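You operate a simulated robot arm through the tools that you are given. There is no shell and no other tool. Be economical: measure what you need, move in short steps, check, and stop when the job is done.

You are at the controls of a simulated robot arm. One attempt, no reset.

## Task
Pack the blue cool box with the frozen ice pack and the running orange logger, then lock it.
Fine: the pack from the green tray, the other one stays there; start the logger before it goes in; lid shut; the box must show COLD.

It is judged by the outcome, as a careful person would: the job done as asked, and still so three seconds after it is handed in. It fails if anything else is knocked over, pushed out of place, dropped, spilled or broken. A push-on lid holds only when it is set on centred and level and pressed home; a screw cap is set on level and turned clockwise until tight.

## Robot
A 7-joint arm with a three-finger gripper on a trunk, on a base that drives. Base frame: it is fixed to the floor where the robot stands at the start and does not move with it; the origin is under the middle of the robot, x ahead of it, y to its left, z up; the surface under the hand at the start is at about z = 0.72. Lengths are in m, angles in degrees, forces in N, time in s.
With the tool pointing down near the work surface it reaches from about 0.1 to 0.86 m from the robot's upright axis, wherever it stands. Its first joint turns from -166.0 to 166.0 degrees. Places, roughly: inside of the blue cool box [0.5, 0.6, 0.7]; key of the orange logger [0.4, 0.3, 0.8]; lid of the blue cool box [0.6, 0.6, 1]; lid of the green cool box [0.5, 0.7, 0.4]; lock of the blue cool box [0.7, 0.6, 1]; lock of the green cool box [0.5, 0.7, 0.5]. Payload 2.94 kg.
The TCP is the grasp point between the finger pads, 0.03 m short of the fingertips. In the tool frame z runs along the fingers and y along their closing line. The gripper opens to 0.132 m. The gripper's body begins 0.107 m behind the TCP.
Orientation is that of the tool frame in the base frame, as a unit quaternion [x, y, z, w]. With the fingers straight down and closing along the base's y, the tool's x points along the base's -x, its y along +y and its z along -z.

## Interface
- The arm moves only by the tool nudge_tool. Its argument "rows" is a list of rows, each a list of 2 entries, a list of its own where there are three numbers: the shift along the tool's x, y, z in m, then the turn, a rotation vector about the tool's x, y, z in degrees. In form: [[[tx, ty, tz], [wx, wy, wz]], ...]. A call has 1 to 10 rows; each row is the pose to reach, as a shift and turn from the pose commanded when the call began, along the tool's axes at that moment. "grip" is the opening, from 0 (shut) to 1 (fully open), set as the call begins (left out, the last holds). Each row takes 0.2 s and may step no farther than 0.05 m and 8.6 degrees from the row before; otherwise, or with a gripper value out of range, the whole call is refused. Where a pose cannot be reached the arm comes as near as it can. A force on the tool above 40 N (or 10 N above the force at the start of the call, whichever is more), or a blocked arm, ends the call early, and 0.2 s more pass. Each finger halts on what it meets, pressing with about 44 N; the grip force reading is that of the motor and also rises with nothing between the fingers. The clock runs only during rows and for 0.2 s after the last one: add rows that repeat a pose to give the fingers time. It gives the time, the measured TCP pose, the force on the tool (base axes), the opening and the grip force at its end, in the units of the frame above (readings bear some noise), with the torque about the TCP (base axes, N m) and any sound that the robot's microphone picked up.
- Cameras (640 x 400 px; columns grow to the right, rows downward): "scene" is now at [0.0331, 0.2292, 1.8064]; the picture's right is [0.36, -0.93, 0.00], its down [-0.78, -0.30, -0.54] and it looks along [0.51, 0.20, -0.84] (base axes); focal length 259 px, centre (320, 200). "wrist" rides on the gripper at [0.072, 0.003, -0.144] in the tool frame; the picture's right is [-0.04, 1.00, 0.00], its down [-0.88, -0.04, -0.48] and it looks along [-0.48, -0.02, 0.88] (tool axes); focal length 256 px, centre (320, 200). There is no depth. A picture from a camera that has moved, and an enlarged one, comes with that camera's place and axes in the base frame and with its lens. The place of the scene camera against the robot may be out by one fixed shift of up to 0.025 m in any direction.
- capture(camera): a new picture of that camera. The clock stands still meanwhile.
- lift_body(by): slides the trunk up (or, below 0, down) by that many m; the arm and the scene camera ride with it, the base frame stays. It gives what a move gives, with no picture.
- base_move(legs): drives the robot by 1 to 6 legs, each [ahead, left, turn to the left] in m, m and degrees, along the robot's own axes; the way and the turn of a leg run together, so that a leg with both is an arc; at most 1.5 m and 180 degrees a leg. The arm and the cameras ride along, it lands a little off, and it stops where it bumps. It gives what a move gives.
- pan_tilt(pan, tilt): turns the head with the scene camera to pan (to the left, within 143 degrees either way) and tilt (down, from -29 to 69), counted from straight ahead of the robot. It gives what a move gives.
- zoom(camera, box): a new picture of the part [left, top, right, bottom] of that camera's present view, enlarged. The clock stands still meanwhile.
- finish_job(): hands the job in; it is judged then, once.

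Go step by step. Nothing tells you exact positions but the pictures and the camera data: compare them with the known pose of the tool, close in by small moves and look again before you grip or let go. The budget is 120 turns and 98 pictures, counting those below and the enlarged ones. Unless the task says otherwise, let go and move clear before handing in, and close with one line.

The tools are called after "Emit:" by a JSON object that holds its "op" and its "data". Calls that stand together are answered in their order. nudge_tool: Moves the arm, as the interface text tells. Its arguments: {"type":"object","properties":{"rows":{"type":"array","items":{"type":"array"}},"grip":{"type":"number"}},"required":["rows"]} The other tools are called the same way: lift_body (by) slides the trunk up or down; base_move (legs) drives the base; pan_tilt (pan, tilt) turns the head that bears the scene camera; capture (camera) takes a picture; zoom (camera, box) takes an enlarged picture of a part of a camera's view; finish_job () hands the job in.

At the start:

```text
time_s: 0.0
position: [0.4606, 0.3727, 1.2999]
ee_rot: [0.0, 1.0, 0.0, -0.001]
contact_force: [-0.2, 0.6, 0.0]
moment: [-0.01, 0.03, 0.02]
opening: 0.132
grasp_force: 0.1
trunk travel left (down, up): [-0.325, 0.215]
robot x, y, heading: [-0.0021, -0.0018, 0.1]
head pan, tilt: [21.1, 57.1]
```

scene: 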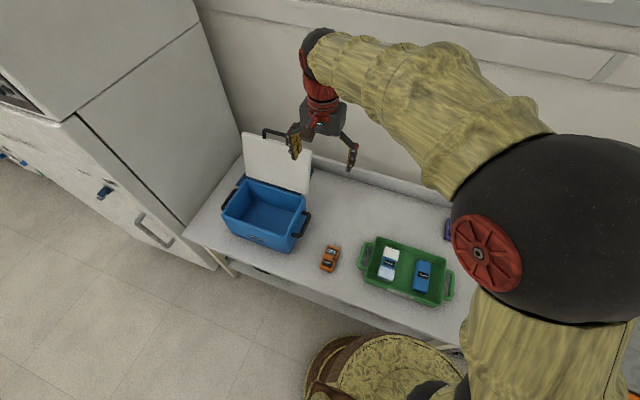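
wrist: 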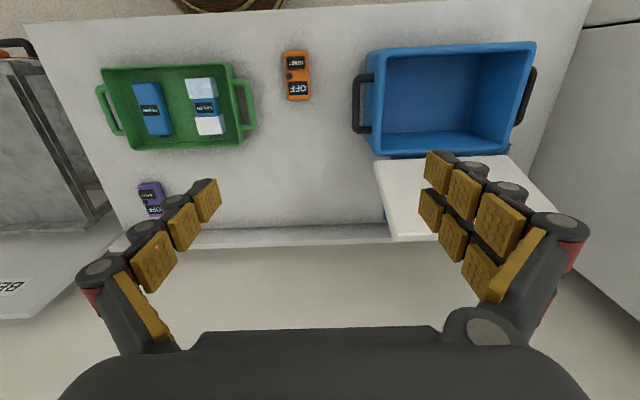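

I see the open blue box on the left, the orange logger (OFF) in the middle and the green tray with two packs. I'll zoom in to read the labels and the box hardware.

Emit:
{"op": "zoom", "data": {"camera": "wrist", "box": [80, 40, 320, 190]}}

Emit:
{"op": "zoom", "data": {"camera": "scene", "box": [200, 110, 360, 270]}}

Emit:
{"op": "zoom", "data": {"camera": "scene", "box": [310, 210, 470, 310]}}

```text
2.67 times, centred on (200, 115) of wrist
camera zoom: at [0.3895, 0.3755, 1.4447], right [0.04, 1.0, 0.0], down [0.88, -0.04, 0.48], along [0.48, -0.02, -0.88], focal length 683 px, centre (640, 427)
```

zoom: 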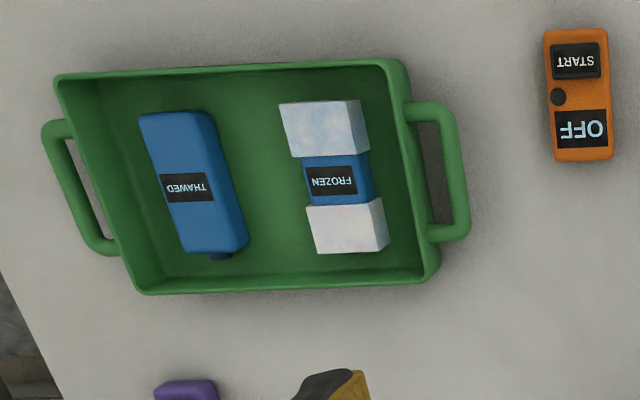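

```text
2.50 times, centred on (280, 190) of scene
camera zoom: at [0.0331, 0.2292, 1.8064], right [0.36, -0.93, 0.0], down [-0.78, -0.3, -0.54], along [0.51, 0.2, -0.84], focal length 647 px, centre (420, 225)
```

zoom: 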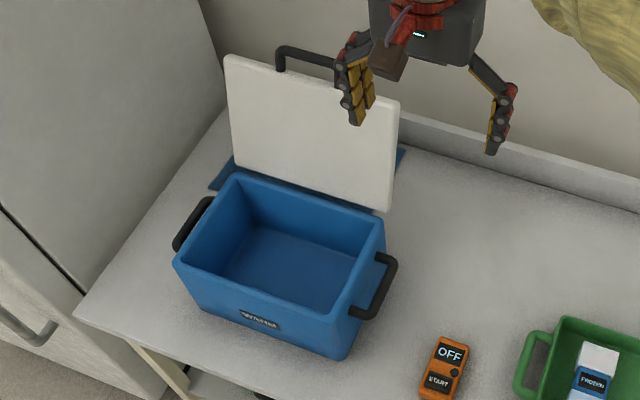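

```text
4.00 times, centred on (390, 260) of scene
camera zoom: at [0.0331, 0.2292, 1.8064], right [0.36, -0.93, 0.0], down [-0.78, -0.3, -0.54], along [0.51, 0.2, -0.84], focal length 1035 px, centre (40, -40)
```

zoom: 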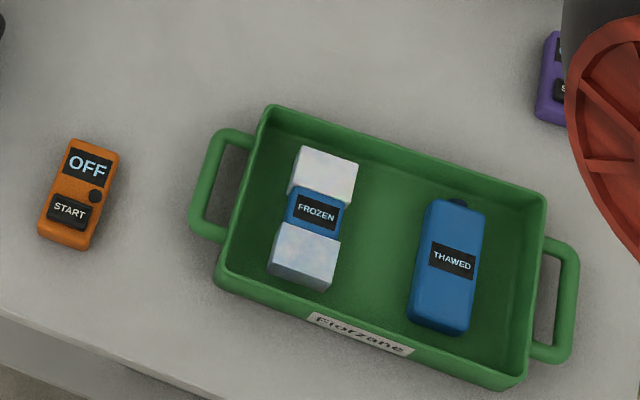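

The FROZEN pack is the one nearer the logger, at about (0.48, 0.08). The logger's START key is at about (0.393, 0.319). I'll shut the fingers and descend above the key.

Emit:
{"op": "nudge_tool", "data": {"grip": 0, "rows": [[[0.0075, -0.006, 0.044], [0, 0, 0]], [[0.015, -0.012, 0.088], [0, 0, 0]], [[0.0225, -0.018, 0.132], [0, 0, 0]], [[0.03, -0.024, 0.176], [0, 0, 0]], [[0.0375, -0.03, 0.22], [0, 0, 0]], [[0.045, -0.036, 0.264], [0, 0, 0]], [[0.0525, -0.042, 0.308], [0, 0, 0]], [[0.06, -0.048, 0.352], [0, 0, 0]], [[0.0676, -0.0537, 0.4], [0, 0, 0]], [[0.0676, -0.0537, 0.42], [0, 0, 0]]]}}

Emit:
{"op": "capture", "data": {"camera": "wrist"}}

Emit:
{"op": "capture", "data": {"camera": "scene"}}

```text
time_s: 2.2
position: [0.3915, 0.3156, 0.8752]
ee_rot: [0.0, 1.0, 0.0, 0.0]
contact_force: [1.2, -0.2, 0.0]
moment: [0.02, 0.02, 0.0]
opening: 0.0001
grasp_force: 23.3
trunk travel left (down, up): [-0.325, 0.215]
robot x, y, heading: [0.0013, -0.0012, 0.0]
head pan, tilt: [21.1, 57.1]
```

```text
92 pictures are left
camera wrist: at [0.3211, 0.3187, 1.0211], right [0.04, 1.0, 0.0], down [0.88, -0.04, 0.48], along [0.48, -0.02, -0.88], focal length 256 px, centre (320, 200)
```

wrist: 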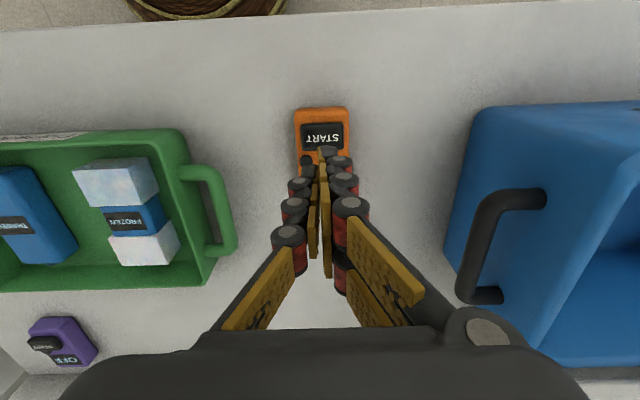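

```text
91 pictures are left
camera scene: at [0.0334, 0.2294, 1.8063], right [0.36, -0.93, 0.0], down [-0.78, -0.3, -0.54], along [0.51, 0.2, -0.84], focal length 259 px, centre (320, 200)
```

scene: 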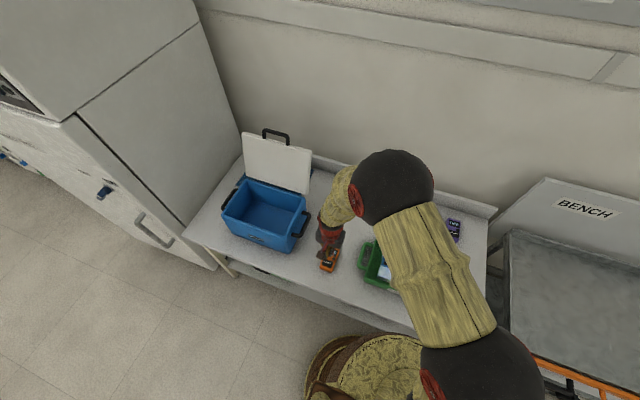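

The closed fingertips sit over the START key. I'll descend to press it in small steps.

Emit:
{"op": "nudge_tool", "data": {"rows": [[[0, 0.003, 0.04], [0, 0, 0]], [[0, 0.003, 0.075], [0, 0, 0]], [[0, 0.003, 0.085], [0, 0, 0]], [[0, 0.003, 0.09], [0, 0, 0]], [[0, 0.003, 0.094], [0, 0, 0]], [[0, 0.003, 0.098], [0, 0, 0]]]}}

Emit:
{"op": "zoom", "data": {"camera": "wrist", "box": [240, 80, 400, 180]}}

```text
time_s: 3.6
position: [0.393, 0.32, 0.7812]
ee_rot: [0.0, 1.0, 0.0, 0.0]
contact_force: [-1.5, -2.5, 7.1]
moment: [-0.08, 0.07, 0.0]
opening: 0.006
grasp_force: 28.5
trunk travel left (down, up): [-0.325, 0.215]
robot x, y, heading: [-0.0013, 0.0047, 0.3]
head pan, tilt: [21.1, 57.1]
heard: click
```

```text
4.00 times, centred on (320, 130) of wrist
camera zoom: at [0.3218, 0.3234, 0.9257], right [0.04, 1.0, 0.0], down [0.88, -0.04, 0.48], along [0.48, -0.02, -0.88], focal length 1024 px, centre (320, 480)
```

zoom: 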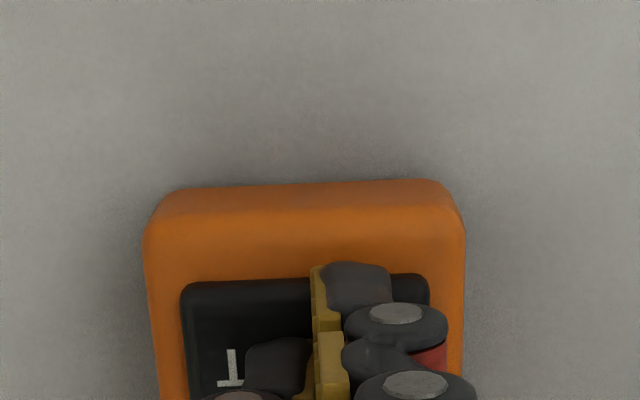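

A click was heard. I'll back up, open the fingers and check the display.

Emit:
{"op": "nudge_tool", "data": {"grip": 1, "rows": [[[0, 0, -0.03], [0, 0, 0]], [[0, 0, -0.07], [0, 0, 0]], [[0, 0, -0.12], [0, 0, 0]], [[0.02, 0, -0.16], [0, 0, 0]], [[0.04, 0, -0.2], [0, 0, 0]], [[0.04, 0, -0.2], [0, 0, 0]]]}}

Emit:
{"op": "capture", "data": {"camera": "wrist"}}

```text
time_s: 5.0
position: [0.3531, 0.3215, 0.9821]
ee_rot: [0.0, 1.0, 0.0, 0.0]
contact_force: [0.4, 0.1, -0.2]
moment: [0.01, 0.02, 0.01]
opening: 0.1063
grasp_force: 0.1
trunk travel left (down, up): [-0.325, 0.215]
robot x, y, heading: [-0.0003, 0.0005, 0.2]
head pan, tilt: [21.1, 57.1]
```

```text
89 pictures are left
camera wrist: at [0.2821, 0.3238, 1.1272], right [0.04, 1.0, 0.0], down [0.88, -0.04, 0.48], along [0.47, -0.02, -0.88], focal length 256 px, centre (320, 200)
```

wrist: 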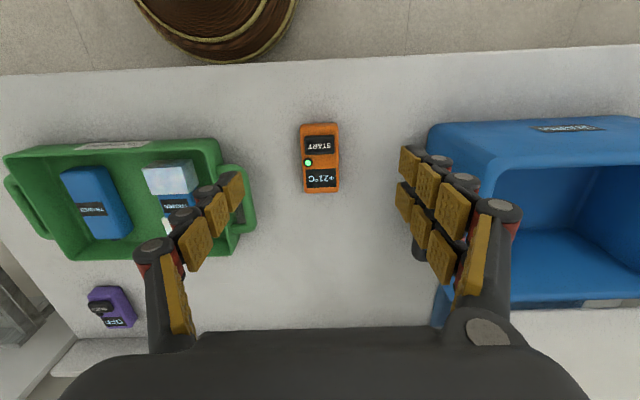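

The logger runs: green LED and +21°C. Its centre is at about (0.415, 0.319), so I'll descend around it.

Emit:
{"op": "nudge_tool", "data": {"grip": 0.75, "rows": [[[-0.02, -0.001, 0.04], [0, 0, 0]], [[-0.04, -0.002, 0.08], [0, 0, 0]], [[-0.062, -0.0025, 0.12], [0, 0, 0]], [[-0.062, -0.0025, 0.155], [0, 0, 0]], [[-0.062, -0.0025, 0.18], [0, 0, 0]]]}}

Emit:
{"op": "capture", "data": {"camera": "wrist"}}

```text
time_s: 6.2
position: [0.4162, 0.3214, 0.7999]
ee_rot: [0.0, 1.0, 0.001, 0.0]
contact_force: [0.1, -0.2, -0.2]
moment: [-0.03, 0.04, 0.02]
opening: 0.099
grasp_force: 0.0
trunk travel left (down, up): [-0.325, 0.215]
robot x, y, heading: [0.0021, 0.0022, -0.1]
head pan, tilt: [21.1, 57.1]
```

```text
88 pictures are left
camera wrist: at [0.3455, 0.3246, 0.9454], right [0.04, 1.0, 0.0], down [0.88, -0.04, 0.48], along [0.48, -0.02, -0.88], focal length 256 px, centre (320, 200)
```

wrist: 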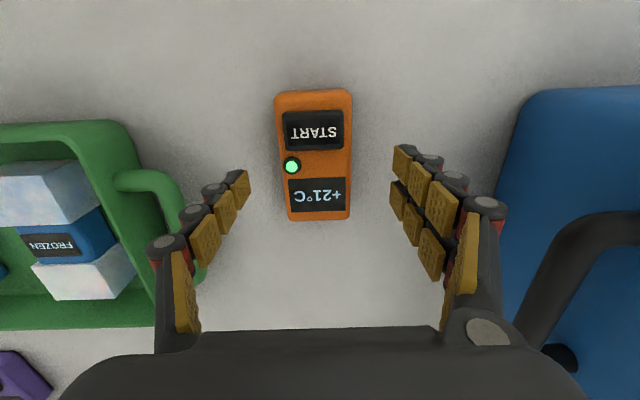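

Fingers straddle the logger evenly. Down and grip.

Emit:
{"op": "nudge_tool", "data": {"rows": [[[0.002, -0.002, 0.02], [0, 0, 0]], [[0.002, -0.002, 0.033], [0, 0, 0]], [[0.002, -0.002, 0.042], [0, 0, 0]]]}}

Emit:
{"op": "nudge_tool", "data": {"grip": 0.2, "rows": [[[0, 0, 0], [0, 0, 0]], [[0, 0, 0], [0, 0, 0]], [[0, 0, 0], [0, 0, 0]], [[0, 0, 0], [0, 0, 0]], [[0, 0, 0], [0, 0, 0]]]}}

Emit:
{"op": "capture", "data": {"camera": "wrist"}}

```text
time_s: 7.0
position: [0.4145, 0.3187, 0.7604]
ee_rot: [0.0, 1.0, -0.001, 0.0]
contact_force: [0.9, 0.0, -0.1]
moment: [-0.02, -0.03, 0.03]
opening: 0.0989
grasp_force: 0.0
trunk travel left (down, up): [-0.325, 0.215]
robot x, y, heading: [0.0004, -0.0008, -0.3]
head pan, tilt: [21.1, 57.1]
```

```text
time_s: 8.2
position: [0.4144, 0.3182, 0.7594]
ee_rot: [0.0, 1.0, 0.0, 0.0]
contact_force: [0.0, -0.3, 0.7]
moment: [-0.07, 0.08, -0.03]
opening: 0.0571
grasp_force: 36.1
trunk travel left (down, up): [-0.325, 0.215]
robot x, y, heading: [0.001, 0.0028, 0.1]
head pan, tilt: [21.1, 57.1]
```

```text
87 pictures are left
camera wrist: at [0.3426, 0.3215, 0.9048], right [0.04, 1.0, 0.0], down [0.88, -0.04, 0.48], along [0.48, -0.02, -0.88], focal length 256 px, centre (320, 200)
```

wrist: 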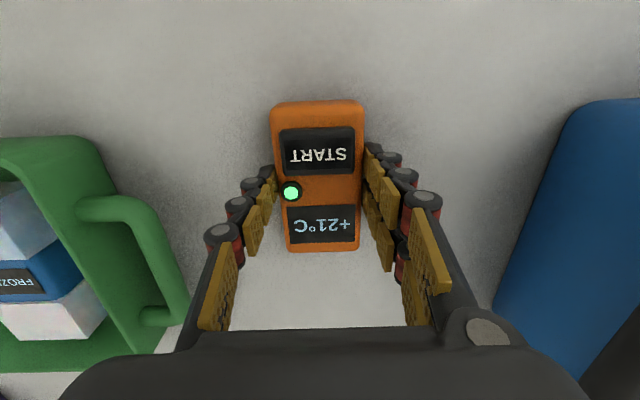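

Logger held. I'll lift it and move above the box to measure the box.

Emit:
{"op": "nudge_tool", "data": {"rows": [[[0, 0, -0.02], [0, 0, 0]], [[0, 0, -0.065], [0, 0, 0]], [[0, 0, -0.11], [0, 0, 0]], [[0, 0, -0.155], [0, 0, 0]], [[0, 0, -0.2], [0, 0, 0]], [[0, 0, -0.245], [0, 0, 0]], [[0, 0, -0.29], [0, 0, 0]], [[0, 0, -0.33], [0, 0, 0]]]}}

Emit:
{"op": "nudge_tool", "data": {"rows": [[[0, 0.045, 0], [0, 0, 0]], [[0, 0.09, 0], [0, 0, 0]], [[0, 0.135, 0], [0, 0, 0]], [[0, 0.18, 0], [0, 0, 0]], [[0, 0.225, 0], [0, 0, 0]], [[0, 0.26, 0], [0, 0, 0]]]}}

Emit:
{"op": "capture", "data": {"camera": "wrist"}}

Emit:
{"op": "zoom", "data": {"camera": "scene", "box": [200, 110, 360, 270]}}

```text
time_s: 10.0
position: [0.411, 0.3164, 1.0883]
ee_rot: [0.0, 1.0, 0.0, -0.001]
contact_force: [0.2, -0.2, -1.5]
moment: [0.03, -0.02, 0.01]
opening: 0.0572
grasp_force: 44.0
trunk travel left (down, up): [-0.325, 0.215]
robot x, y, heading: [-0.0027, 0.0019, 0.2]
head pan, tilt: [21.1, 57.1]
```

```text
time_s: 11.4
position: [0.4193, 0.5772, 1.0905]
ee_rot: [0.0, 1.0, -0.002, -0.001]
contact_force: [0.6, 0.7, -1.7]
moment: [-0.01, 0.0, 0.0]
opening: 0.057
grasp_force: 43.5
trunk travel left (down, up): [-0.325, 0.215]
robot x, y, heading: [0.003, 0.0002, 0.1]
head pan, tilt: [21.1, 57.1]
```

```text
86 pictures are left
camera wrist: at [0.3467, 0.5794, 1.2346], right [0.04, 1.0, 0.0], down [0.88, -0.04, 0.47], along [0.47, -0.02, -0.88], focal length 256 px, centre (320, 200)
```

wrist: 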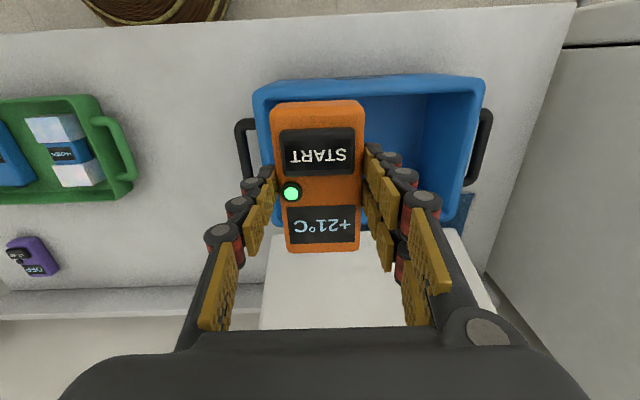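

```text
2.50 times, centred on (280, 190) of scene
camera zoom: at [0.0335, 0.2306, 1.8061], right [0.36, -0.93, 0.0], down [-0.78, -0.3, -0.54], along [0.51, 0.19, -0.84], focal length 647 px, centre (420, 225)
```

zoom: 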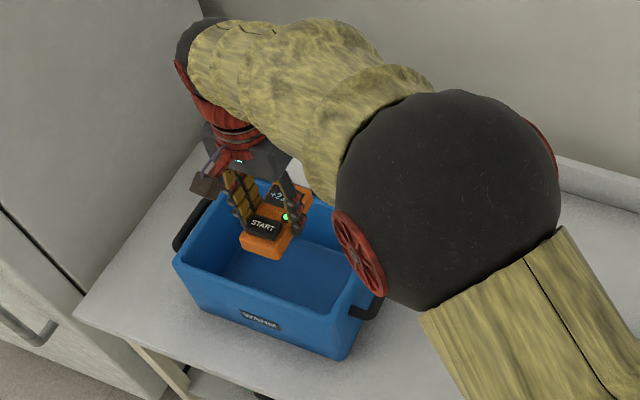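

Box estimate: outer x 0.37–0.59, y 0.50–0.79, rim z about 0.88. I'll move over the right half at (0.48, 0.585), lower to just above the rim and check.

Emit:
{"op": "nudge_tool", "data": {"rows": [[[-0.04, 0.005, 0.0], [0, 0, 0]], [[-0.061, 0.008, 0.04], [0, 0, 0]], [[-0.061, 0.008, 0.08], [0, 0, 0]], [[-0.061, 0.008, 0.1], [0, 0, 0]]]}}

Emit:
{"op": "capture", "data": {"camera": "wrist"}}

Emit:
{"op": "zoom", "data": {"camera": "scene", "box": [200, 110, 360, 270]}}

```text
time_s: 12.4
position: [0.4777, 0.5891, 0.9879]
ee_rot: [0.0, 1.0, 0.001, 0.0]
contact_force: [0.4, 0.1, -0.4]
moment: [-0.02, -0.01, 0.0]
opening: 0.057
grasp_force: 44.2
trunk travel left (down, up): [-0.325, 0.215]
robot x, y, heading: [0.0002, 0.0009, 0.3]
head pan, tilt: [21.1, 57.1]
```

```text
84 pictures are left
camera wrist: at [0.4059, 0.5897, 1.1334], right [0.04, 1.0, 0.0], down [0.88, -0.04, 0.48], along [0.47, -0.02, -0.88], focal length 256 px, centre (320, 200)
```

wrist: 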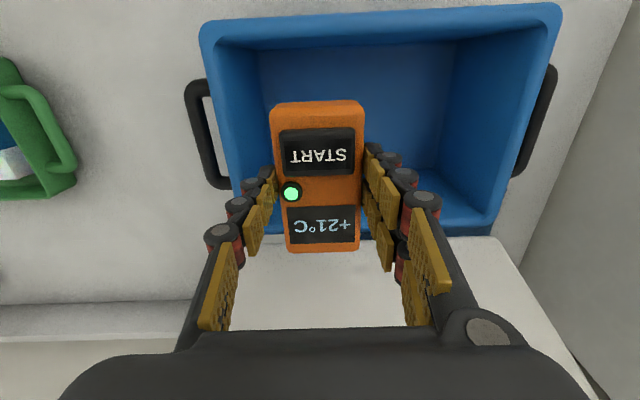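

```text
2.50 times, centred on (280, 190) of scene
camera zoom: at [0.0337, 0.2299, 1.8063], right [0.36, -0.93, 0.0], down [-0.78, -0.3, -0.54], along [0.51, 0.19, -0.84], focal length 647 px, centre (420, 225)
```

zoom: 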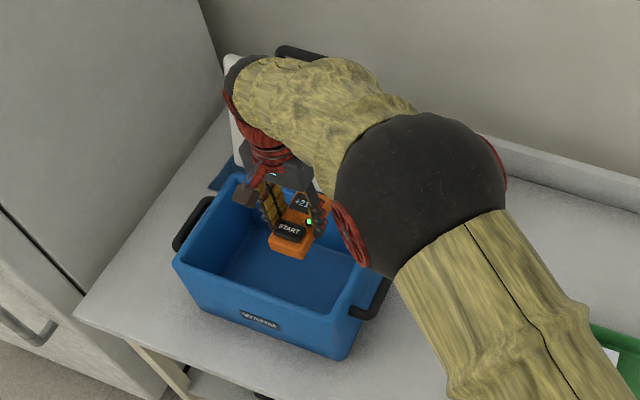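

Rim z ≈ 0.883, interior about x 0.39–0.575, y 0.51–0.77. Lowering the logger in stages to near the floor.

Emit:
{"op": "nudge_tool", "data": {"rows": [[[-0.003, 0, 0.04], [0, 0, 0]], [[-0.003, 0, 0.08], [0, 0, 0]], [[-0.003, 0, 0.12], [0, 0, 0]], [[-0.003, 0, 0.155], [0, 0, 0]], [[-0.003, 0, 0.18], [0, 0, 0]]]}}

Emit:
{"op": "capture", "data": {"camera": "wrist"}}

```text
time_s: 13.6
position: [0.4752, 0.5843, 0.8106]
ee_rot: [0.0, 1.0, 0.0, -0.001]
contact_force: [0.5, 0.2, -1.8]
moment: [-0.02, 0.0, 0.04]
opening: 0.0569
grasp_force: 43.4
trunk travel left (down, up): [-0.325, 0.215]
robot x, y, heading: [0.0023, -0.0006, 0.1]
head pan, tilt: [21.1, 57.1]
```

```text
82 pictures are left
camera wrist: at [0.4053, 0.587, 0.9549], right [0.04, 1.0, 0.0], down [0.88, -0.04, 0.48], along [0.48, -0.02, -0.88], focal length 256 px, centre (320, 200)
```

wrist: 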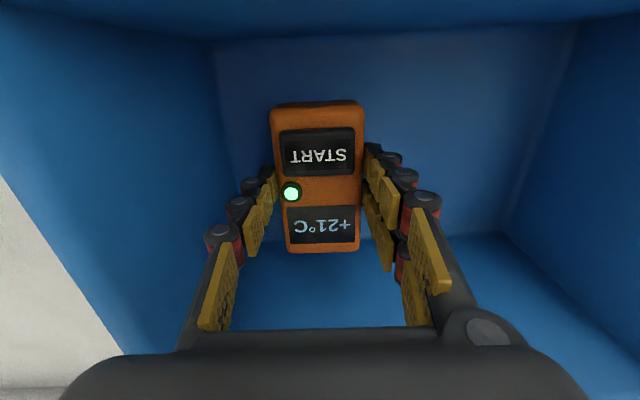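

Clear so far. I'll creep down to contact.

Emit:
{"op": "nudge_tool", "data": {"rows": [[[0, 0, 0.006], [0, 0, 0]], [[0, 0, 0.012], [0, 0, 0]], [[0, 0, 0.017], [0, 0, 0]], [[0, 0, 0.022], [0, 0, 0]]]}}

```text
time_s: 14.6
position: [0.4783, 0.585, 0.7877]
ee_rot: [0.0, 1.0, 0.0, 0.0]
contact_force: [0.1, 0.4, -1.2]
moment: [-0.03, 0.02, 0.0]
opening: 0.0567
grasp_force: 43.7
trunk travel left (down, up): [-0.325, 0.215]
robot x, y, heading: [0.0008, 0.004, 0.1]
head pan, tilt: [21.1, 57.1]
```

Emit:
{"op": "nudge_tool", "data": {"rows": [[[0, 0, 0.004], [0, 0, 0]], [[0, 0, 0.008], [0, 0, 0]], [[0, 0, 0.011], [0, 0, 0]]]}}

Emit:
{"op": "capture", "data": {"camera": "wrist"}}

```text
time_s: 15.4
position: [0.4779, 0.5838, 0.777]
ee_rot: [0.0, 1.0, 0.0, 0.0]
contact_force: [0.1, -0.2, -2.1]
moment: [-0.03, 0.0, -0.02]
opening: 0.0571
grasp_force: 44.0
trunk travel left (down, up): [-0.325, 0.215]
robot x, y, heading: [0.0037, -0.004, -0.2]
head pan, tilt: [21.1, 57.1]
```

```text
81 pictures are left
camera wrist: at [0.4061, 0.5871, 0.922], right [0.04, 1.0, 0.0], down [0.88, -0.04, 0.48], along [0.47, -0.02, -0.88], focal length 256 px, centre (320, 200)
```

wrist: 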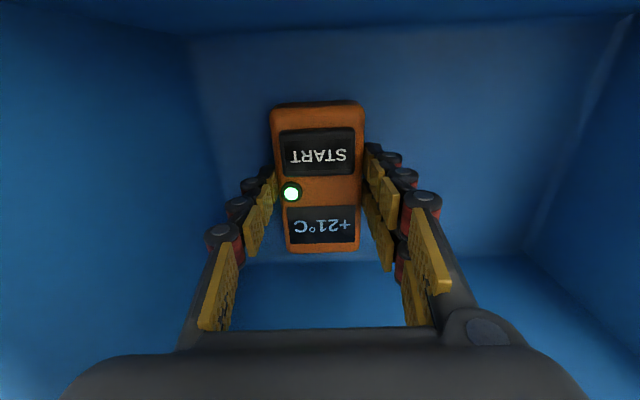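

No contact yet; further down.

Emit:
{"op": "nudge_tool", "data": {"rows": [[[0, 0.003, 0.004], [0, 0, 0]], [[0, 0.003, 0.008], [0, 0, 0]], [[0, 0.003, 0.011], [0, 0, 0]], [[0, 0.003, 0.014], [0, 0, 0]]]}}

```text
time_s: 16.4
position: [0.4796, 0.588, 0.769]
ee_rot: [0.0, 1.0, 0.003, 0.003]
contact_force: [1.2, -4.5, 35.9]
moment: [-0.19, 0.22, -0.03]
opening: 0.0572
grasp_force: 44.4
trunk travel left (down, up): [-0.325, 0.215]
robot x, y, heading: [-0.0017, 0.0012, -0.2]
head pan, tilt: [21.1, 57.1]
```

Contact with the floor. I'll ease up slightly, then open.

Emit:
{"op": "nudge_tool", "data": {"rows": [[[0, 0, -0.005], [0, 0, 0]], [[0, 0, -0.005], [0, 0, 0]]]}}

Emit:
{"op": "nudge_tool", "data": {"grip": 0.57, "rows": [[[0, 0, 0], [0, 0, 0]], [[0, 0, 0], [0, 0, 0]], [[0, 0, 0], [0, 0, 0]]]}}

Emit:
{"op": "nudge_tool", "data": {"rows": [[[0, 0, -0.03], [0, 0, 0]], [[0, 0, -0.075], [0, 0, 0]], [[0, 0, -0.12], [0, 0, 0]], [[0, 0, -0.165], [0, 0, 0]], [[0, 0, -0.21], [0, 0, 0]], [[0, 0, -0.255], [0, 0, 0]], [[0, 0, -0.3], [0, 0, 0]]]}}

Emit:
{"op": "capture", "data": {"camera": "wrist"}}

```text
time_s: 17.0
position: [0.4774, 0.5878, 0.7667]
ee_rot: [0.0, 1.0, 0.0, 0.001]
contact_force: [2.2, 3.9, 13.4]
moment: [0.55, -0.97, 0.16]
opening: 0.0569
grasp_force: 44.2
trunk travel left (down, up): [-0.325, 0.215]
robot x, y, heading: [-0.0011, 0.0019, 0.1]
head pan, tilt: [21.1, 57.1]
```

```text
time_s: 17.8
position: [0.4772, 0.5868, 0.7671]
ee_rot: [0.0, 1.0, -0.001, 0.001]
contact_force: [0.6, -0.4, -0.5]
moment: [0.04, 0.0, 0.01]
opening: 0.0753
grasp_force: 0.1
trunk travel left (down, up): [-0.325, 0.215]
robot x, y, heading: [0.0017, 0.001, -0.1]
head pan, tilt: [21.1, 57.1]
```

```text
time_s: 19.4
position: [0.4801, 0.5838, 1.0689]
ee_rot: [0.0, 1.0, -0.001, -0.001]
contact_force: [0.0, -1.2, -0.7]
moment: [0.01, -0.02, 0.0]
opening: 0.0753
grasp_force: 0.0
trunk travel left (down, up): [-0.325, 0.215]
robot x, y, heading: [-0.0025, -0.002, -0.1]
head pan, tilt: [21.1, 57.1]
```

```text
80 pictures are left
camera wrist: at [0.408, 0.5853, 1.2135], right [0.04, 1.0, 0.0], down [0.88, -0.04, 0.47], along [0.47, -0.02, -0.88], focal length 256 px, centre (320, 200)
```

wrist: 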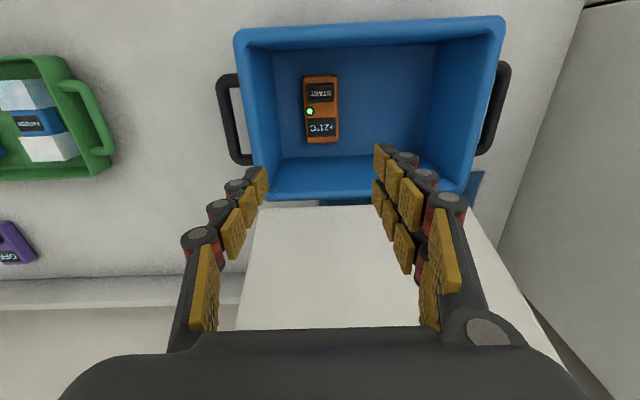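

Logger is in the box and running. Now over to the frozen pack, fingers opening on the way.

Emit:
{"op": "nudge_tool", "data": {"grip": 1, "rows": [[[0.003, -0.049, 0], [0, 0, 0]], [[0.006, -0.098, 0], [0, 0, 0]], [[0.009, -0.147, 0], [0, 0, 0]], [[0.012, -0.196, 0], [0, 0, 0]], [[0.015, -0.245, 0], [0, 0, 0]], [[0.018, -0.294, 0], [0, 0, 0]], [[0.02, -0.343, 0], [0, 0, 0]], [[0.02, -0.392, 0], [0, 0, 0]], [[0.02, -0.441, 0], [0, 0, 0]], [[0.02, -0.49, 0], [0, 0, 0]]]}}

Emit:
{"op": "capture", "data": {"camera": "wrist"}}

```text
time_s: 21.6
position: [0.4591, 0.0949, 1.0717]
ee_rot: [0.0, 1.0, 0.0, 0.0]
contact_force: [0.0, 0.3, 0.6]
moment: [0.0, -0.01, -0.02]
opening: 0.1319
grasp_force: 0.1
trunk travel left (down, up): [-0.325, 0.215]
robot x, y, heading: [-0.0005, -0.0018, -0.1]
head pan, tilt: [21.1, 57.1]
```

```text
79 pictures are left
camera wrist: at [0.3877, 0.0972, 1.216], right [0.04, 1.0, 0.0], down [0.88, -0.04, 0.48], along [0.48, -0.02, -0.88], focal length 256 px, centre (320, 200)
```

wrist: 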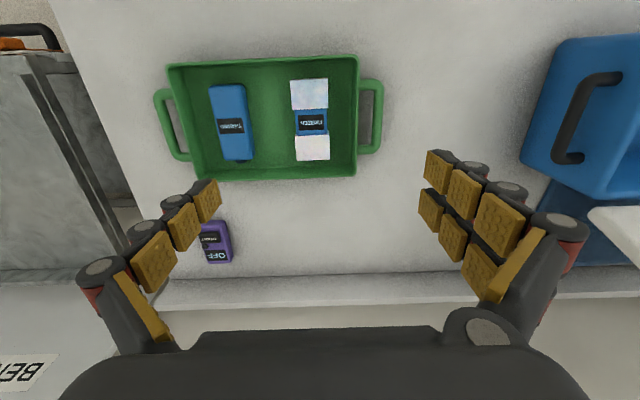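

The frozen pack's blue waist is at about (0.480, 0.079). I'll set a 9 cm opening, come down above it and recheck.

Emit:
{"op": "nudge_tool", "data": {"grip": 0.7, "rows": [[[-0.01, -0.008, 0.045], [0, 0, 0]], [[-0.02, -0.016, 0.09], [0, 0, 0]], [[-0.02, -0.016, 0.135], [0, 0, 0]], [[-0.02, -0.016, 0.18], [0, 0, 0]], [[-0.02, -0.016, 0.21], [0, 0, 0]], [[-0.02, -0.016, 0.21], [0, 0, 0]]]}}

Emit:
{"op": "capture", "data": {"camera": "wrist"}}

```text
time_s: 23.0
position: [0.4743, 0.0785, 0.8599]
ee_rot: [0.0, 1.0, 0.0, -0.001]
contact_force: [0.7, 0.0, -0.2]
moment: [-0.02, 0.0, -0.01]
opening: 0.0927
grasp_force: 0.1
trunk travel left (down, up): [-0.325, 0.215]
robot x, y, heading: [0.0023, -0.0019, 0.1]
head pan, tilt: [21.1, 57.1]
```

```text
78 pictures are left
camera wrist: at [0.4028, 0.0823, 1.0037], right [0.04, 1.0, 0.0], down [0.88, -0.04, 0.48], along [0.48, -0.02, -0.88], focal length 256 px, centre (320, 200)
```

wrist: 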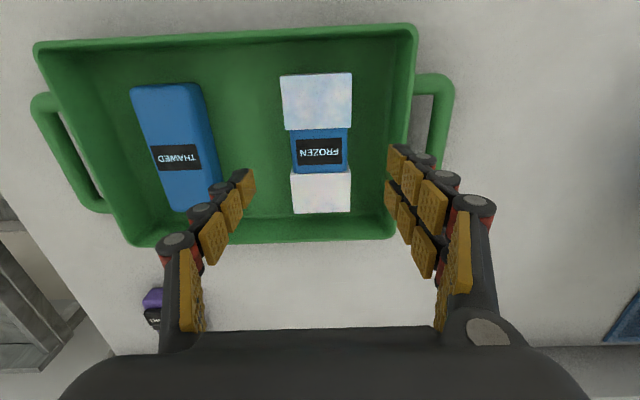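

Aligned over the waist. Going down and gripping.

Emit:
{"op": "nudge_tool", "data": {"rows": [[[-0.005, 0.0, 0.03], [0, 0, 0]], [[-0.005, 0.0, 0.06], [0, 0, 0]], [[-0.005, 0.0, 0.075], [0, 0, 0]], [[-0.005, 0.0, 0.085], [0, 0, 0]], [[-0.005, 0.0, 0.09], [0, 0, 0]]]}}

Emit:
{"op": "capture", "data": {"camera": "wrist"}}

```text
time_s: 24.2
position: [0.4826, 0.0817, 0.7687]
ee_rot: [-0.001, 1.0, 0.001, 0.0]
contact_force: [0.2, 0.6, 0.0]
moment: [-0.04, -0.01, 0.0]
opening: 0.0926
grasp_force: 0.0
trunk travel left (down, up): [-0.325, 0.215]
robot x, y, heading: [-0.0014, 0.0006, 0.1]
head pan, tilt: [21.1, 57.1]
```

```text
77 pictures are left
camera wrist: at [0.4108, 0.0849, 0.9131], right [0.04, 1.0, 0.0], down [0.88, -0.04, 0.48], along [0.47, -0.02, -0.88], focal length 256 px, centre (320, 200)
```

wrist: 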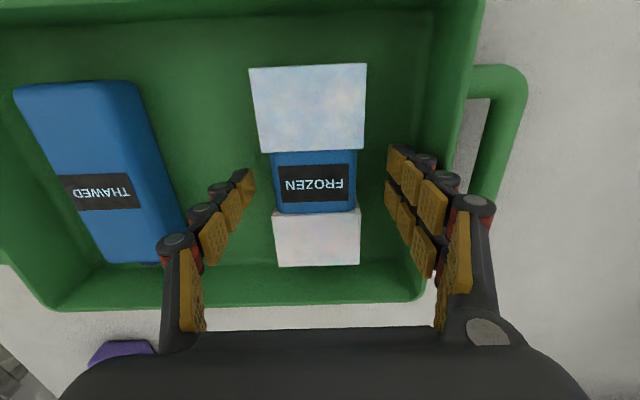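

Slightly far in x by ~6 mm; I'll correct and close.

Emit:
{"op": "nudge_tool", "data": {"rows": [[[0.006, -0.001, -0.001], [0, 0, 0]]]}}

Emit:
{"op": "nudge_tool", "data": {"grip": 0.2, "rows": [[[0, 0, 0], [0, 0, 0]], [[0, 0, 0], [0, 0, 0]], [[0, 0, 0], [0, 0, 0]], [[0, 0, 0], [0, 0, 0]]]}}

Emit:
{"op": "capture", "data": {"camera": "wrist"}}

```text
time_s: 24.6
position: [0.4765, 0.0817, 0.7698]
ee_rot: [0.0, 1.0, 0.0, 0.0]
contact_force: [0.3, -1.0, 0.6]
moment: [-0.02, 0.01, 0.03]
opening: 0.0923
grasp_force: 0.1
trunk travel left (down, up): [-0.325, 0.215]
robot x, y, heading: [-0.001, -0.0012, 0.2]
head pan, tilt: [21.1, 57.1]
```

```text
time_s: 25.6
position: [0.4759, 0.0811, 0.7701]
ee_rot: [0.0, 1.0, 0.0, 0.0]
contact_force: [0.3, 0.8, 2.6]
moment: [0.01, 0.09, -0.05]
opening: 0.0556
grasp_force: 27.9
trunk travel left (down, up): [-0.325, 0.215]
robot x, y, heading: [-0.0021, -0.0008, -0.1]
head pan, tilt: [21.1, 57.1]
```

```text
76 pictures are left
camera wrist: at [0.4049, 0.0837, 0.9146], right [0.04, 1.0, 0.0], down [0.88, -0.04, 0.48], along [0.48, -0.02, -0.88], focal length 256 px, centre (320, 200)
```

wrist: 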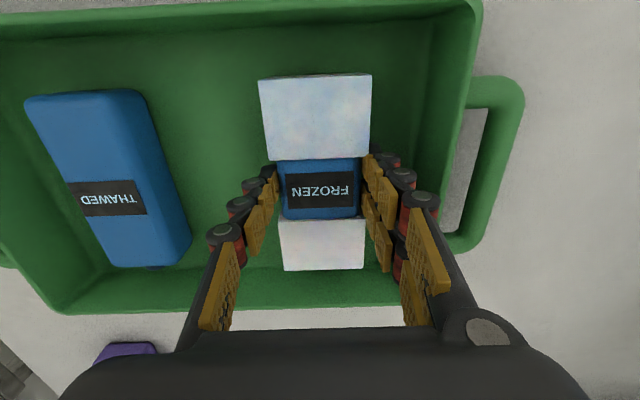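

Gripped by the waist at 5.6 cm. Lifting straight up.

Emit:
{"op": "nudge_tool", "data": {"rows": [[[0, 0, -0.02], [0, 0, 0]], [[0, 0, -0.06], [0, 0, 0]], [[0, 0, -0.105], [0, 0, 0]], [[0, 0, -0.15], [0, 0, 0]], [[0, 0, -0.195], [0, 0, 0]], [[0, 0, -0.24], [0, 0, 0]], [[0, 0, -0.285], [0, 0, 0]]]}}

Emit:
{"op": "capture", "data": {"camera": "wrist"}}

```text
time_s: 27.2
position: [0.475, 0.0813, 1.0572]
ee_rot: [0.001, 1.0, -0.001, -0.001]
contact_force: [0.2, -0.6, -2.3]
moment: [-0.01, -0.03, -0.02]
opening: 0.0552
grasp_force: 44.1
trunk travel left (down, up): [-0.325, 0.215]
robot x, y, heading: [-0.0018, 0.0007, 0.1]
head pan, tilt: [21.1, 57.1]
```

```text
75 pictures are left
camera wrist: at [0.4041, 0.0836, 1.2011], right [0.04, 1.0, 0.0], down [0.88, -0.04, 0.47], along [0.47, -0.02, -0.88], focal length 256 px, centre (320, 200)
```

wrist: 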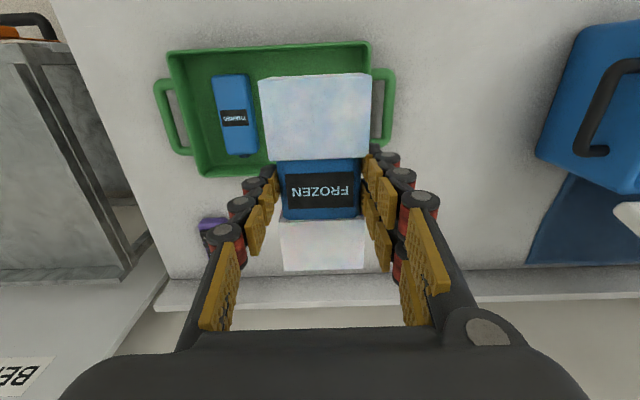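

Pack is held centred. Reach to y=0.70 would be marginal, so I'll drive the base 0.25 m left.

Emit:
{"op": "base_move", "data": {"legs": [[0, 0.25, 0]]}}

Emit:
{"op": "capture", "data": {"camera": "scene"}}

```text
time_s: 29.0
position: [0.4778, 0.3302, 1.0565]
ee_rot: [0.002, 1.0, -0.001, 0.0]
contact_force: [0.7, -1.1, -2.4]
moment: [-0.02, 0.02, 0.0]
opening: 0.0551
grasp_force: 44.5
trunk travel left (down, up): [-0.325, 0.215]
robot x, y, heading: [-0.0025, 0.2471, -0.1]
head pan, tilt: [21.1, 57.1]
```

```text
74 pictures are left
camera scene: at [0.0343, 0.4793, 1.8062], right [0.36, -0.93, 0.0], down [-0.78, -0.3, -0.54], along [0.51, 0.19, -0.84], focal length 259 px, centre (320, 200)
```

scene: 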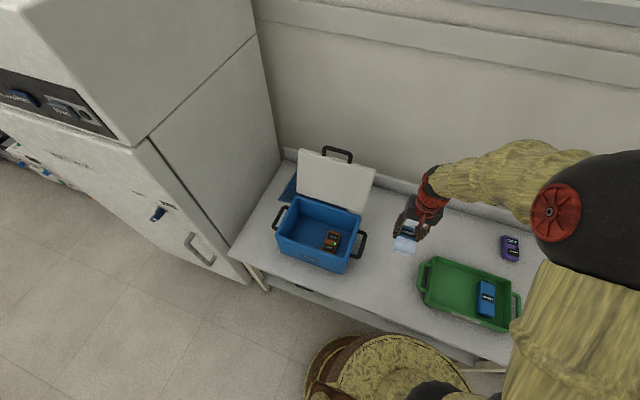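

Now carry the pack over the left half of the box (0.481, 0.70).

Emit:
{"op": "nudge_tool", "data": {"rows": [[[0, 0.048, 0], [0, 0, 0]], [[0, 0.096, 0], [0, 0, 0]], [[0, 0.144, 0], [0, 0, 0]], [[0, 0.192, 0], [0, 0, 0]], [[0, 0.24, 0], [0, 0, 0]], [[0, 0.288, 0], [0, 0, 0]], [[-0.002, 0.336, 0], [0, 0, 0]], [[-0.004, 0.37, 0], [0, 0, 0]], [[-0.004, 0.37, 0.04], [0, 0, 0]]]}}

Emit:
{"op": "capture", "data": {"camera": "wrist"}}

Emit:
{"op": "zoom", "data": {"camera": "scene", "box": [240, 130, 400, 290]}}

```text
time_s: 31.0
position: [0.4834, 0.6965, 1.0138]
ee_rot: [0.002, 1.0, 0.001, -0.001]
contact_force: [0.6, 0.5, -2.2]
moment: [-0.01, 0.04, 0.02]
opening: 0.0553
grasp_force: 43.7
trunk travel left (down, up): [-0.325, 0.215]
robot x, y, heading: [-0.0017, 0.2482, -0.2]
head pan, tilt: [21.1, 57.1]
```

```text
73 pictures are left
camera wrist: at [0.4111, 0.7003, 1.1581], right [0.05, 1.0, 0.0], down [0.88, -0.04, 0.48], along [0.48, -0.02, -0.88], focal length 256 px, centre (320, 200)
```

wrist: 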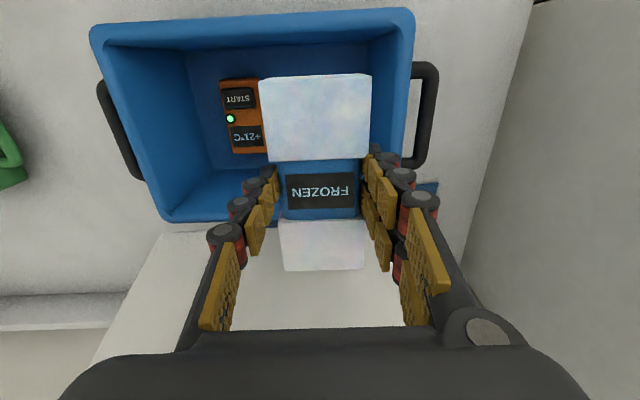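

```text
2.50 times, centred on (320, 210) of scene
camera zoom: at [0.035, 0.4792, 1.8062], right [0.36, -0.93, 0.0], down [-0.78, -0.3, -0.54], along [0.51, 0.19, -0.84], focal length 647 px, centre (320, 175)
```

zoom: 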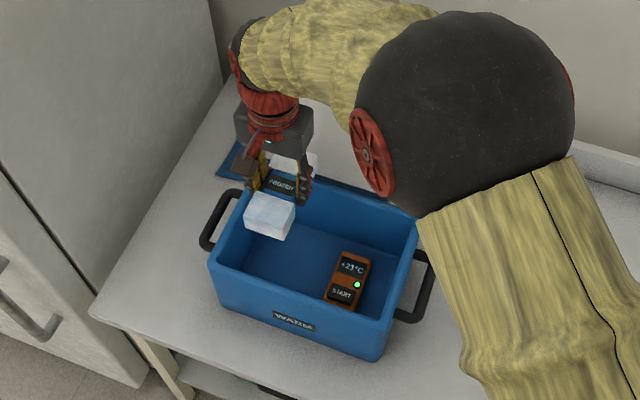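

The box shows WARM for now. I'll shift 1 cm right for hand clearance, then lower in stages.

Emit:
{"op": "nudge_tool", "data": {"rows": [[[0.001, -0.011, 0.02], [0, 0, 0]], [[0.001, -0.011, 0.065], [0, 0, 0]], [[0.001, -0.011, 0.11], [0, 0, 0]], [[0.001, -0.011, 0.15], [0, 0, 0]], [[0.001, -0.011, 0.19], [0, 0, 0]], [[0.001, -0.011, 0.215], [0, 0, 0]]]}}

Emit:
{"op": "capture", "data": {"camera": "wrist"}}

```text
time_s: 32.4
position: [0.4807, 0.6877, 0.7987]
ee_rot: [0.001, 1.0, 0.0, 0.0]
contact_force: [1.6, -0.1, -2.3]
moment: [0.0, 0.04, -0.01]
opening: 0.0548
grasp_force: 44.0
trunk travel left (down, up): [-0.325, 0.215]
robot x, y, heading: [0.001, 0.2511, -0.0]
head pan, tilt: [21.1, 57.1]
```

```text
71 pictures are left
camera wrist: at [0.4095, 0.6899, 0.9436], right [0.05, 1.0, 0.0], down [0.88, -0.04, 0.48], along [0.48, -0.02, -0.88], focal length 256 px, centre (320, 200)
```

wrist: 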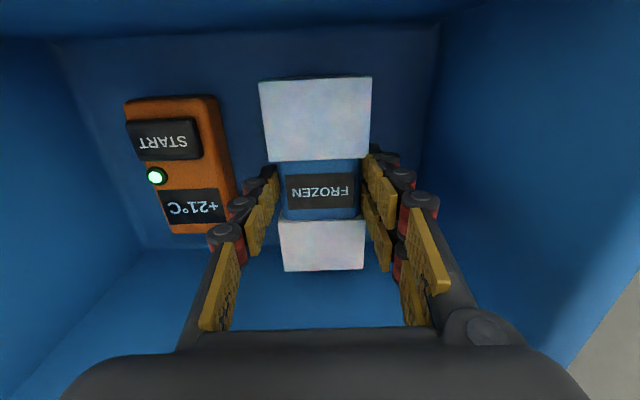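

Emit:
{"op": "nudge_tool", "data": {"rows": [[[0, 0, 0.008], [0, 0, 0]], [[0, 0, 0.015], [0, 0, 0]], [[0, 0, 0.02], [0, 0, 0]], [[0, 0, 0.024], [0, 0, 0]], [[0, 0, 0.028], [0, 0, 0]], [[0, 0, 0.032], [0, 0, 0]]]}}

```text
time_s: 33.8
position: [0.4833, 0.689, 0.7735]
ee_rot: [0.002, 1.0, 0.002, 0.002]
contact_force: [-0.2, -4.5, 34.6]
moment: [-0.19, 0.29, -0.04]
opening: 0.0556
grasp_force: 43.7
trunk travel left (down, up): [-0.325, 0.215]
robot x, y, heading: [0.0025, 0.2468, -0.3]
head pan, tilt: [21.1, 57.1]
```

The pack is on the floor. Ease up, release and rise.

Emit:
{"op": "nudge_tool", "data": {"rows": [[[0, 0, -0.005], [0, 0, 0]], [[0, 0, -0.005], [0, 0, 0]]]}}

Emit:
{"op": "nudge_tool", "data": {"grip": 0.56, "rows": [[[0, 0, 0], [0, 0, 0]], [[0, 0, 0], [0, 0, 0]], [[0, 0, 0], [0, 0, 0]]]}}

Emit:
{"op": "nudge_tool", "data": {"rows": [[[0, 0, -0.03], [0, 0, 0]], [[0, 0, -0.075], [0, 0, 0]], [[0, 0, -0.12], [0, 0, 0]], [[0, 0, -0.165], [0, 0, 0]], [[0, 0, -0.21], [0, 0, 0]], [[0.03, 0, -0.245], [0, 0, 0]], [[0.07, 0, -0.27], [0, 0, 0]], [[0.11, 0, -0.3], [0, 0, 0]], [[0.15, 0, -0.33], [0, 0, 0]]]}}

Emit:
{"op": "capture", "data": {"camera": "wrist"}}

Emit:
{"op": "zoom", "data": {"camera": "scene", "box": [240, 130, 400, 290]}}

```text
time_s: 34.4
position: [0.4798, 0.6865, 0.7738]
ee_rot: [0.001, 1.0, -0.001, -0.001]
contact_force: [1.1, 2.5, 4.4]
moment: [0.25, -0.48, 0.11]
opening: 0.0549
grasp_force: 44.0
trunk travel left (down, up): [-0.325, 0.215]
robot x, y, heading: [0.0021, 0.2487, -0.5]
head pan, tilt: [21.1, 57.1]
```

```text
time_s: 35.2
position: [0.4818, 0.688, 0.7745]
ee_rot: [0.002, 1.0, 0.0, 0.0]
contact_force: [-0.4, 0.2, 0.1]
moment: [-0.03, -0.01, 0.01]
opening: 0.0742
grasp_force: 0.0
trunk travel left (down, up): [-0.325, 0.215]
robot x, y, heading: [0.0007, 0.2492, -0.1]
head pan, tilt: [21.1, 57.1]
```

```text
time_s: 37.2
position: [0.3275, 0.6886, 1.1027]
ee_rot: [0.002, 1.0, -0.001, 0.0]
contact_force: [-0.8, -1.1, -0.3]
moment: [0.05, -0.02, -0.01]
opening: 0.0742
grasp_force: 0.0
trunk travel left (down, up): [-0.325, 0.215]
robot x, y, heading: [0.0012, 0.246, -0.2]
head pan, tilt: [21.1, 57.1]
```

```text
70 pictures are left
camera wrist: at [0.2567, 0.692, 1.2469], right [0.05, 1.0, 0.0], down [0.88, -0.04, 0.48], along [0.48, -0.02, -0.88], focal length 256 px, centre (320, 200)
```

wrist: 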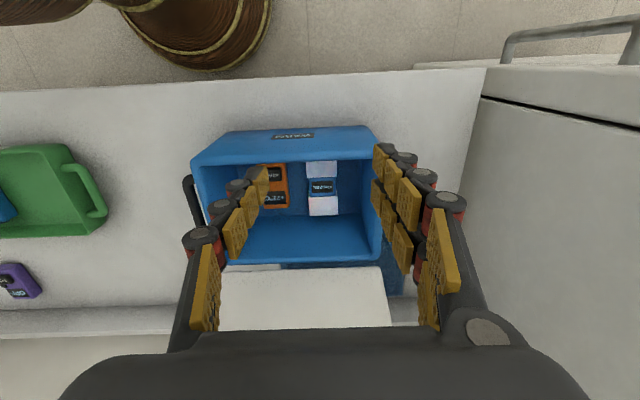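

```text
2.50 times, centred on (320, 210) of scene
camera zoom: at [0.0329, 0.4779, 1.8064], right [0.36, -0.93, 0.0], down [-0.78, -0.3, -0.54], along [0.51, 0.19, -0.84], focal length 647 px, centre (320, 175)
```

zoom: 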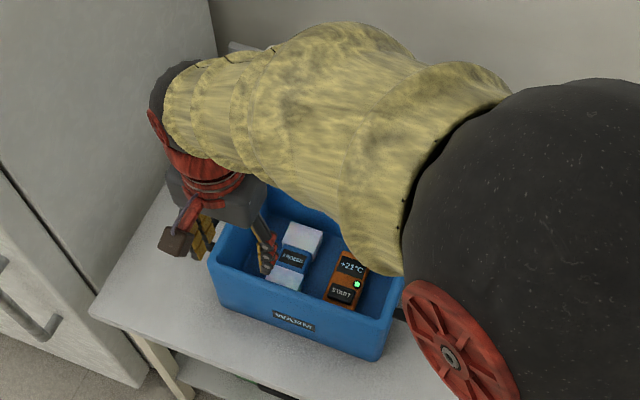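

Both items are in. I'll move the arm aside to the right to view the lid and its lock.

Emit:
{"op": "nudge_tool", "data": {"rows": [[[0, -0.048, -0.01], [0, 0, 0]], [[0, -0.096, -0.02], [0, 0, 0]], [[0, -0.144, -0.03], [0, 0, 0]], [[0, -0.192, -0.04], [0, 0, 0]], [[0, -0.24, -0.05], [0, 0, 0]], [[0, -0.288, -0.06], [0, 0, 0]], [[0, -0.336, -0.07], [0, 0, 0]], [[0, -0.384, -0.08], [0, 0, 0]], [[0, -0.43, -0.09], [0, 0, 0]]]}}

Emit:
{"op": "zoom", "data": {"camera": "scene", "box": [240, 130, 400, 290]}}

Emit:
{"op": "capture", "data": {"camera": "wrist"}}

```text
time_s: 39.2
position: [0.3272, 0.2573, 1.1956]
ee_rot: [0.001, 1.0, 0.0, 0.0]
contact_force: [0.9, -0.5, -0.2]
moment: [0.03, 0.02, 0.05]
opening: 0.0736
grasp_force: 0.1
trunk travel left (down, up): [-0.325, 0.215]
robot x, y, heading: [-0.002, 0.2524, -0.2]
head pan, tilt: [21.1, 57.1]
```

```text
2.50 times, centred on (320, 210) of scene
camera zoom: at [0.0337, 0.4779, 1.8064], right [0.36, -0.93, 0.0], down [-0.78, -0.3, -0.54], along [0.51, 0.19, -0.84], focal length 647 px, centre (320, 175)
```

zoom: 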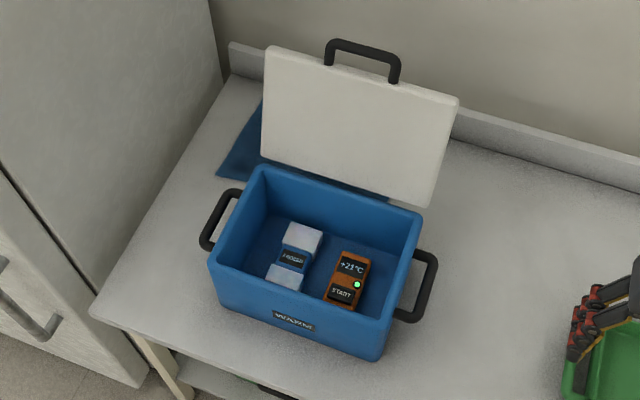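

```text
67 pictures are left
camera wrist: at [0.2566, 0.2597, 1.3403], right [0.05, 1.0, 0.0], down [0.88, -0.04, 0.48], along [0.47, -0.02, -0.88], focal length 256 px, centre (320, 200)
```

wrist: 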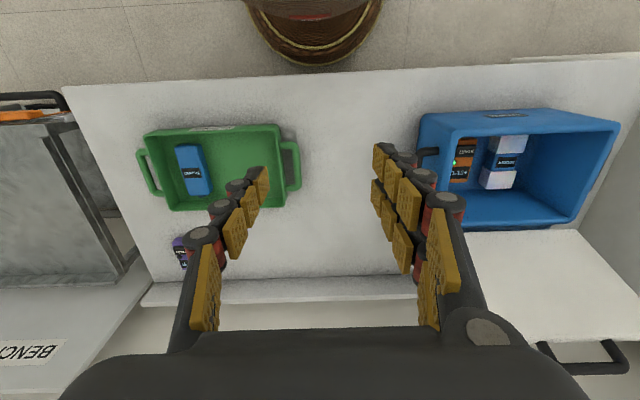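

Lid free edge is at about (0.64, z 1.11), leaning back ~13°, with the black bail on its edge (bar ~(0.65, 0.64, 1.14)). I'll turn the hand 90° so the fingers close along x, to straddle the lid edge and swing it shut under control.

Emit:
{"op": "nudge_tool", "data": {"grip": 0.6, "rows": [[[0, 0, -0.01], [0, 0, -8.2]], [[0, 0, -0.02], [0, 0, -16.4]], [[0, 0, -0.03], [0, 0, -24.6]], [[0, 0, -0.04], [0, 0, -32.8]], [[0, 0, -0.05], [0, 0, -41]], [[0, 0, -0.06], [0, 0, -49.2]], [[0, 0, -0.07], [0, 0, -57.4]], [[0, 0, -0.08], [0, 0, -65.6]], [[0, 0, -0.09], [0, 0, -73.8]], [[0, 0, -0.1], [0, 0, -82]]]}}

Emit:
{"op": "nudge_tool", "data": {"rows": [[[0, 0, 0], [0, 0, -8]]]}}

Emit:
{"op": "capture", "data": {"camera": "wrist"}}

```text
time_s: 41.4
position: [0.3305, 0.259, 1.2938]
ee_rot: [-0.656, 0.755, 0.0, 0.0]
contact_force: [-0.9, 0.6, -0.2]
moment: [-0.02, -0.01, -0.03]
opening: 0.0793
grasp_force: 0.0
trunk travel left (down, up): [-0.325, 0.215]
robot x, y, heading: [0.0021, 0.248, -0.4]
head pan, tilt: [21.1, 57.1]
```

```text
time_s: 41.8
position: [0.3301, 0.2581, 1.2943]
ee_rot: [-0.706, 0.708, -0.001, 0.0]
contact_force: [0.7, 0.0, -0.4]
moment: [0.0, -0.01, -0.01]
opening: 0.079
grasp_force: 0.1
trunk travel left (down, up): [-0.325, 0.215]
robot x, y, heading: [0.0001, 0.2502, -0.3]
head pan, tilt: [21.1, 57.1]
```

```text
66 pictures are left
camera wrist: at [0.328, 0.1859, 1.4385], right [-1.0, 0.04, 0.0], down [0.04, 0.88, 0.48], along [0.02, 0.48, -0.88], focal length 256 px, centre (320, 200)
```

wrist: 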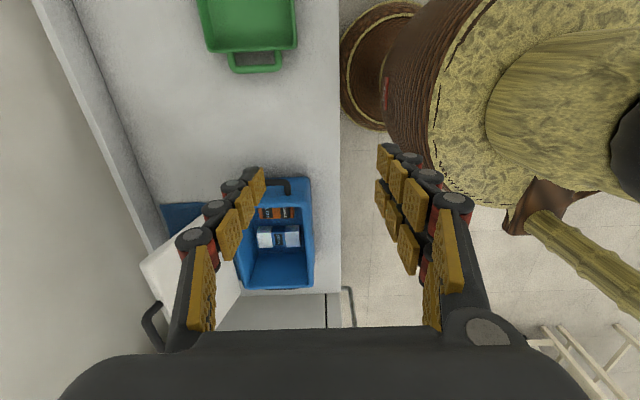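

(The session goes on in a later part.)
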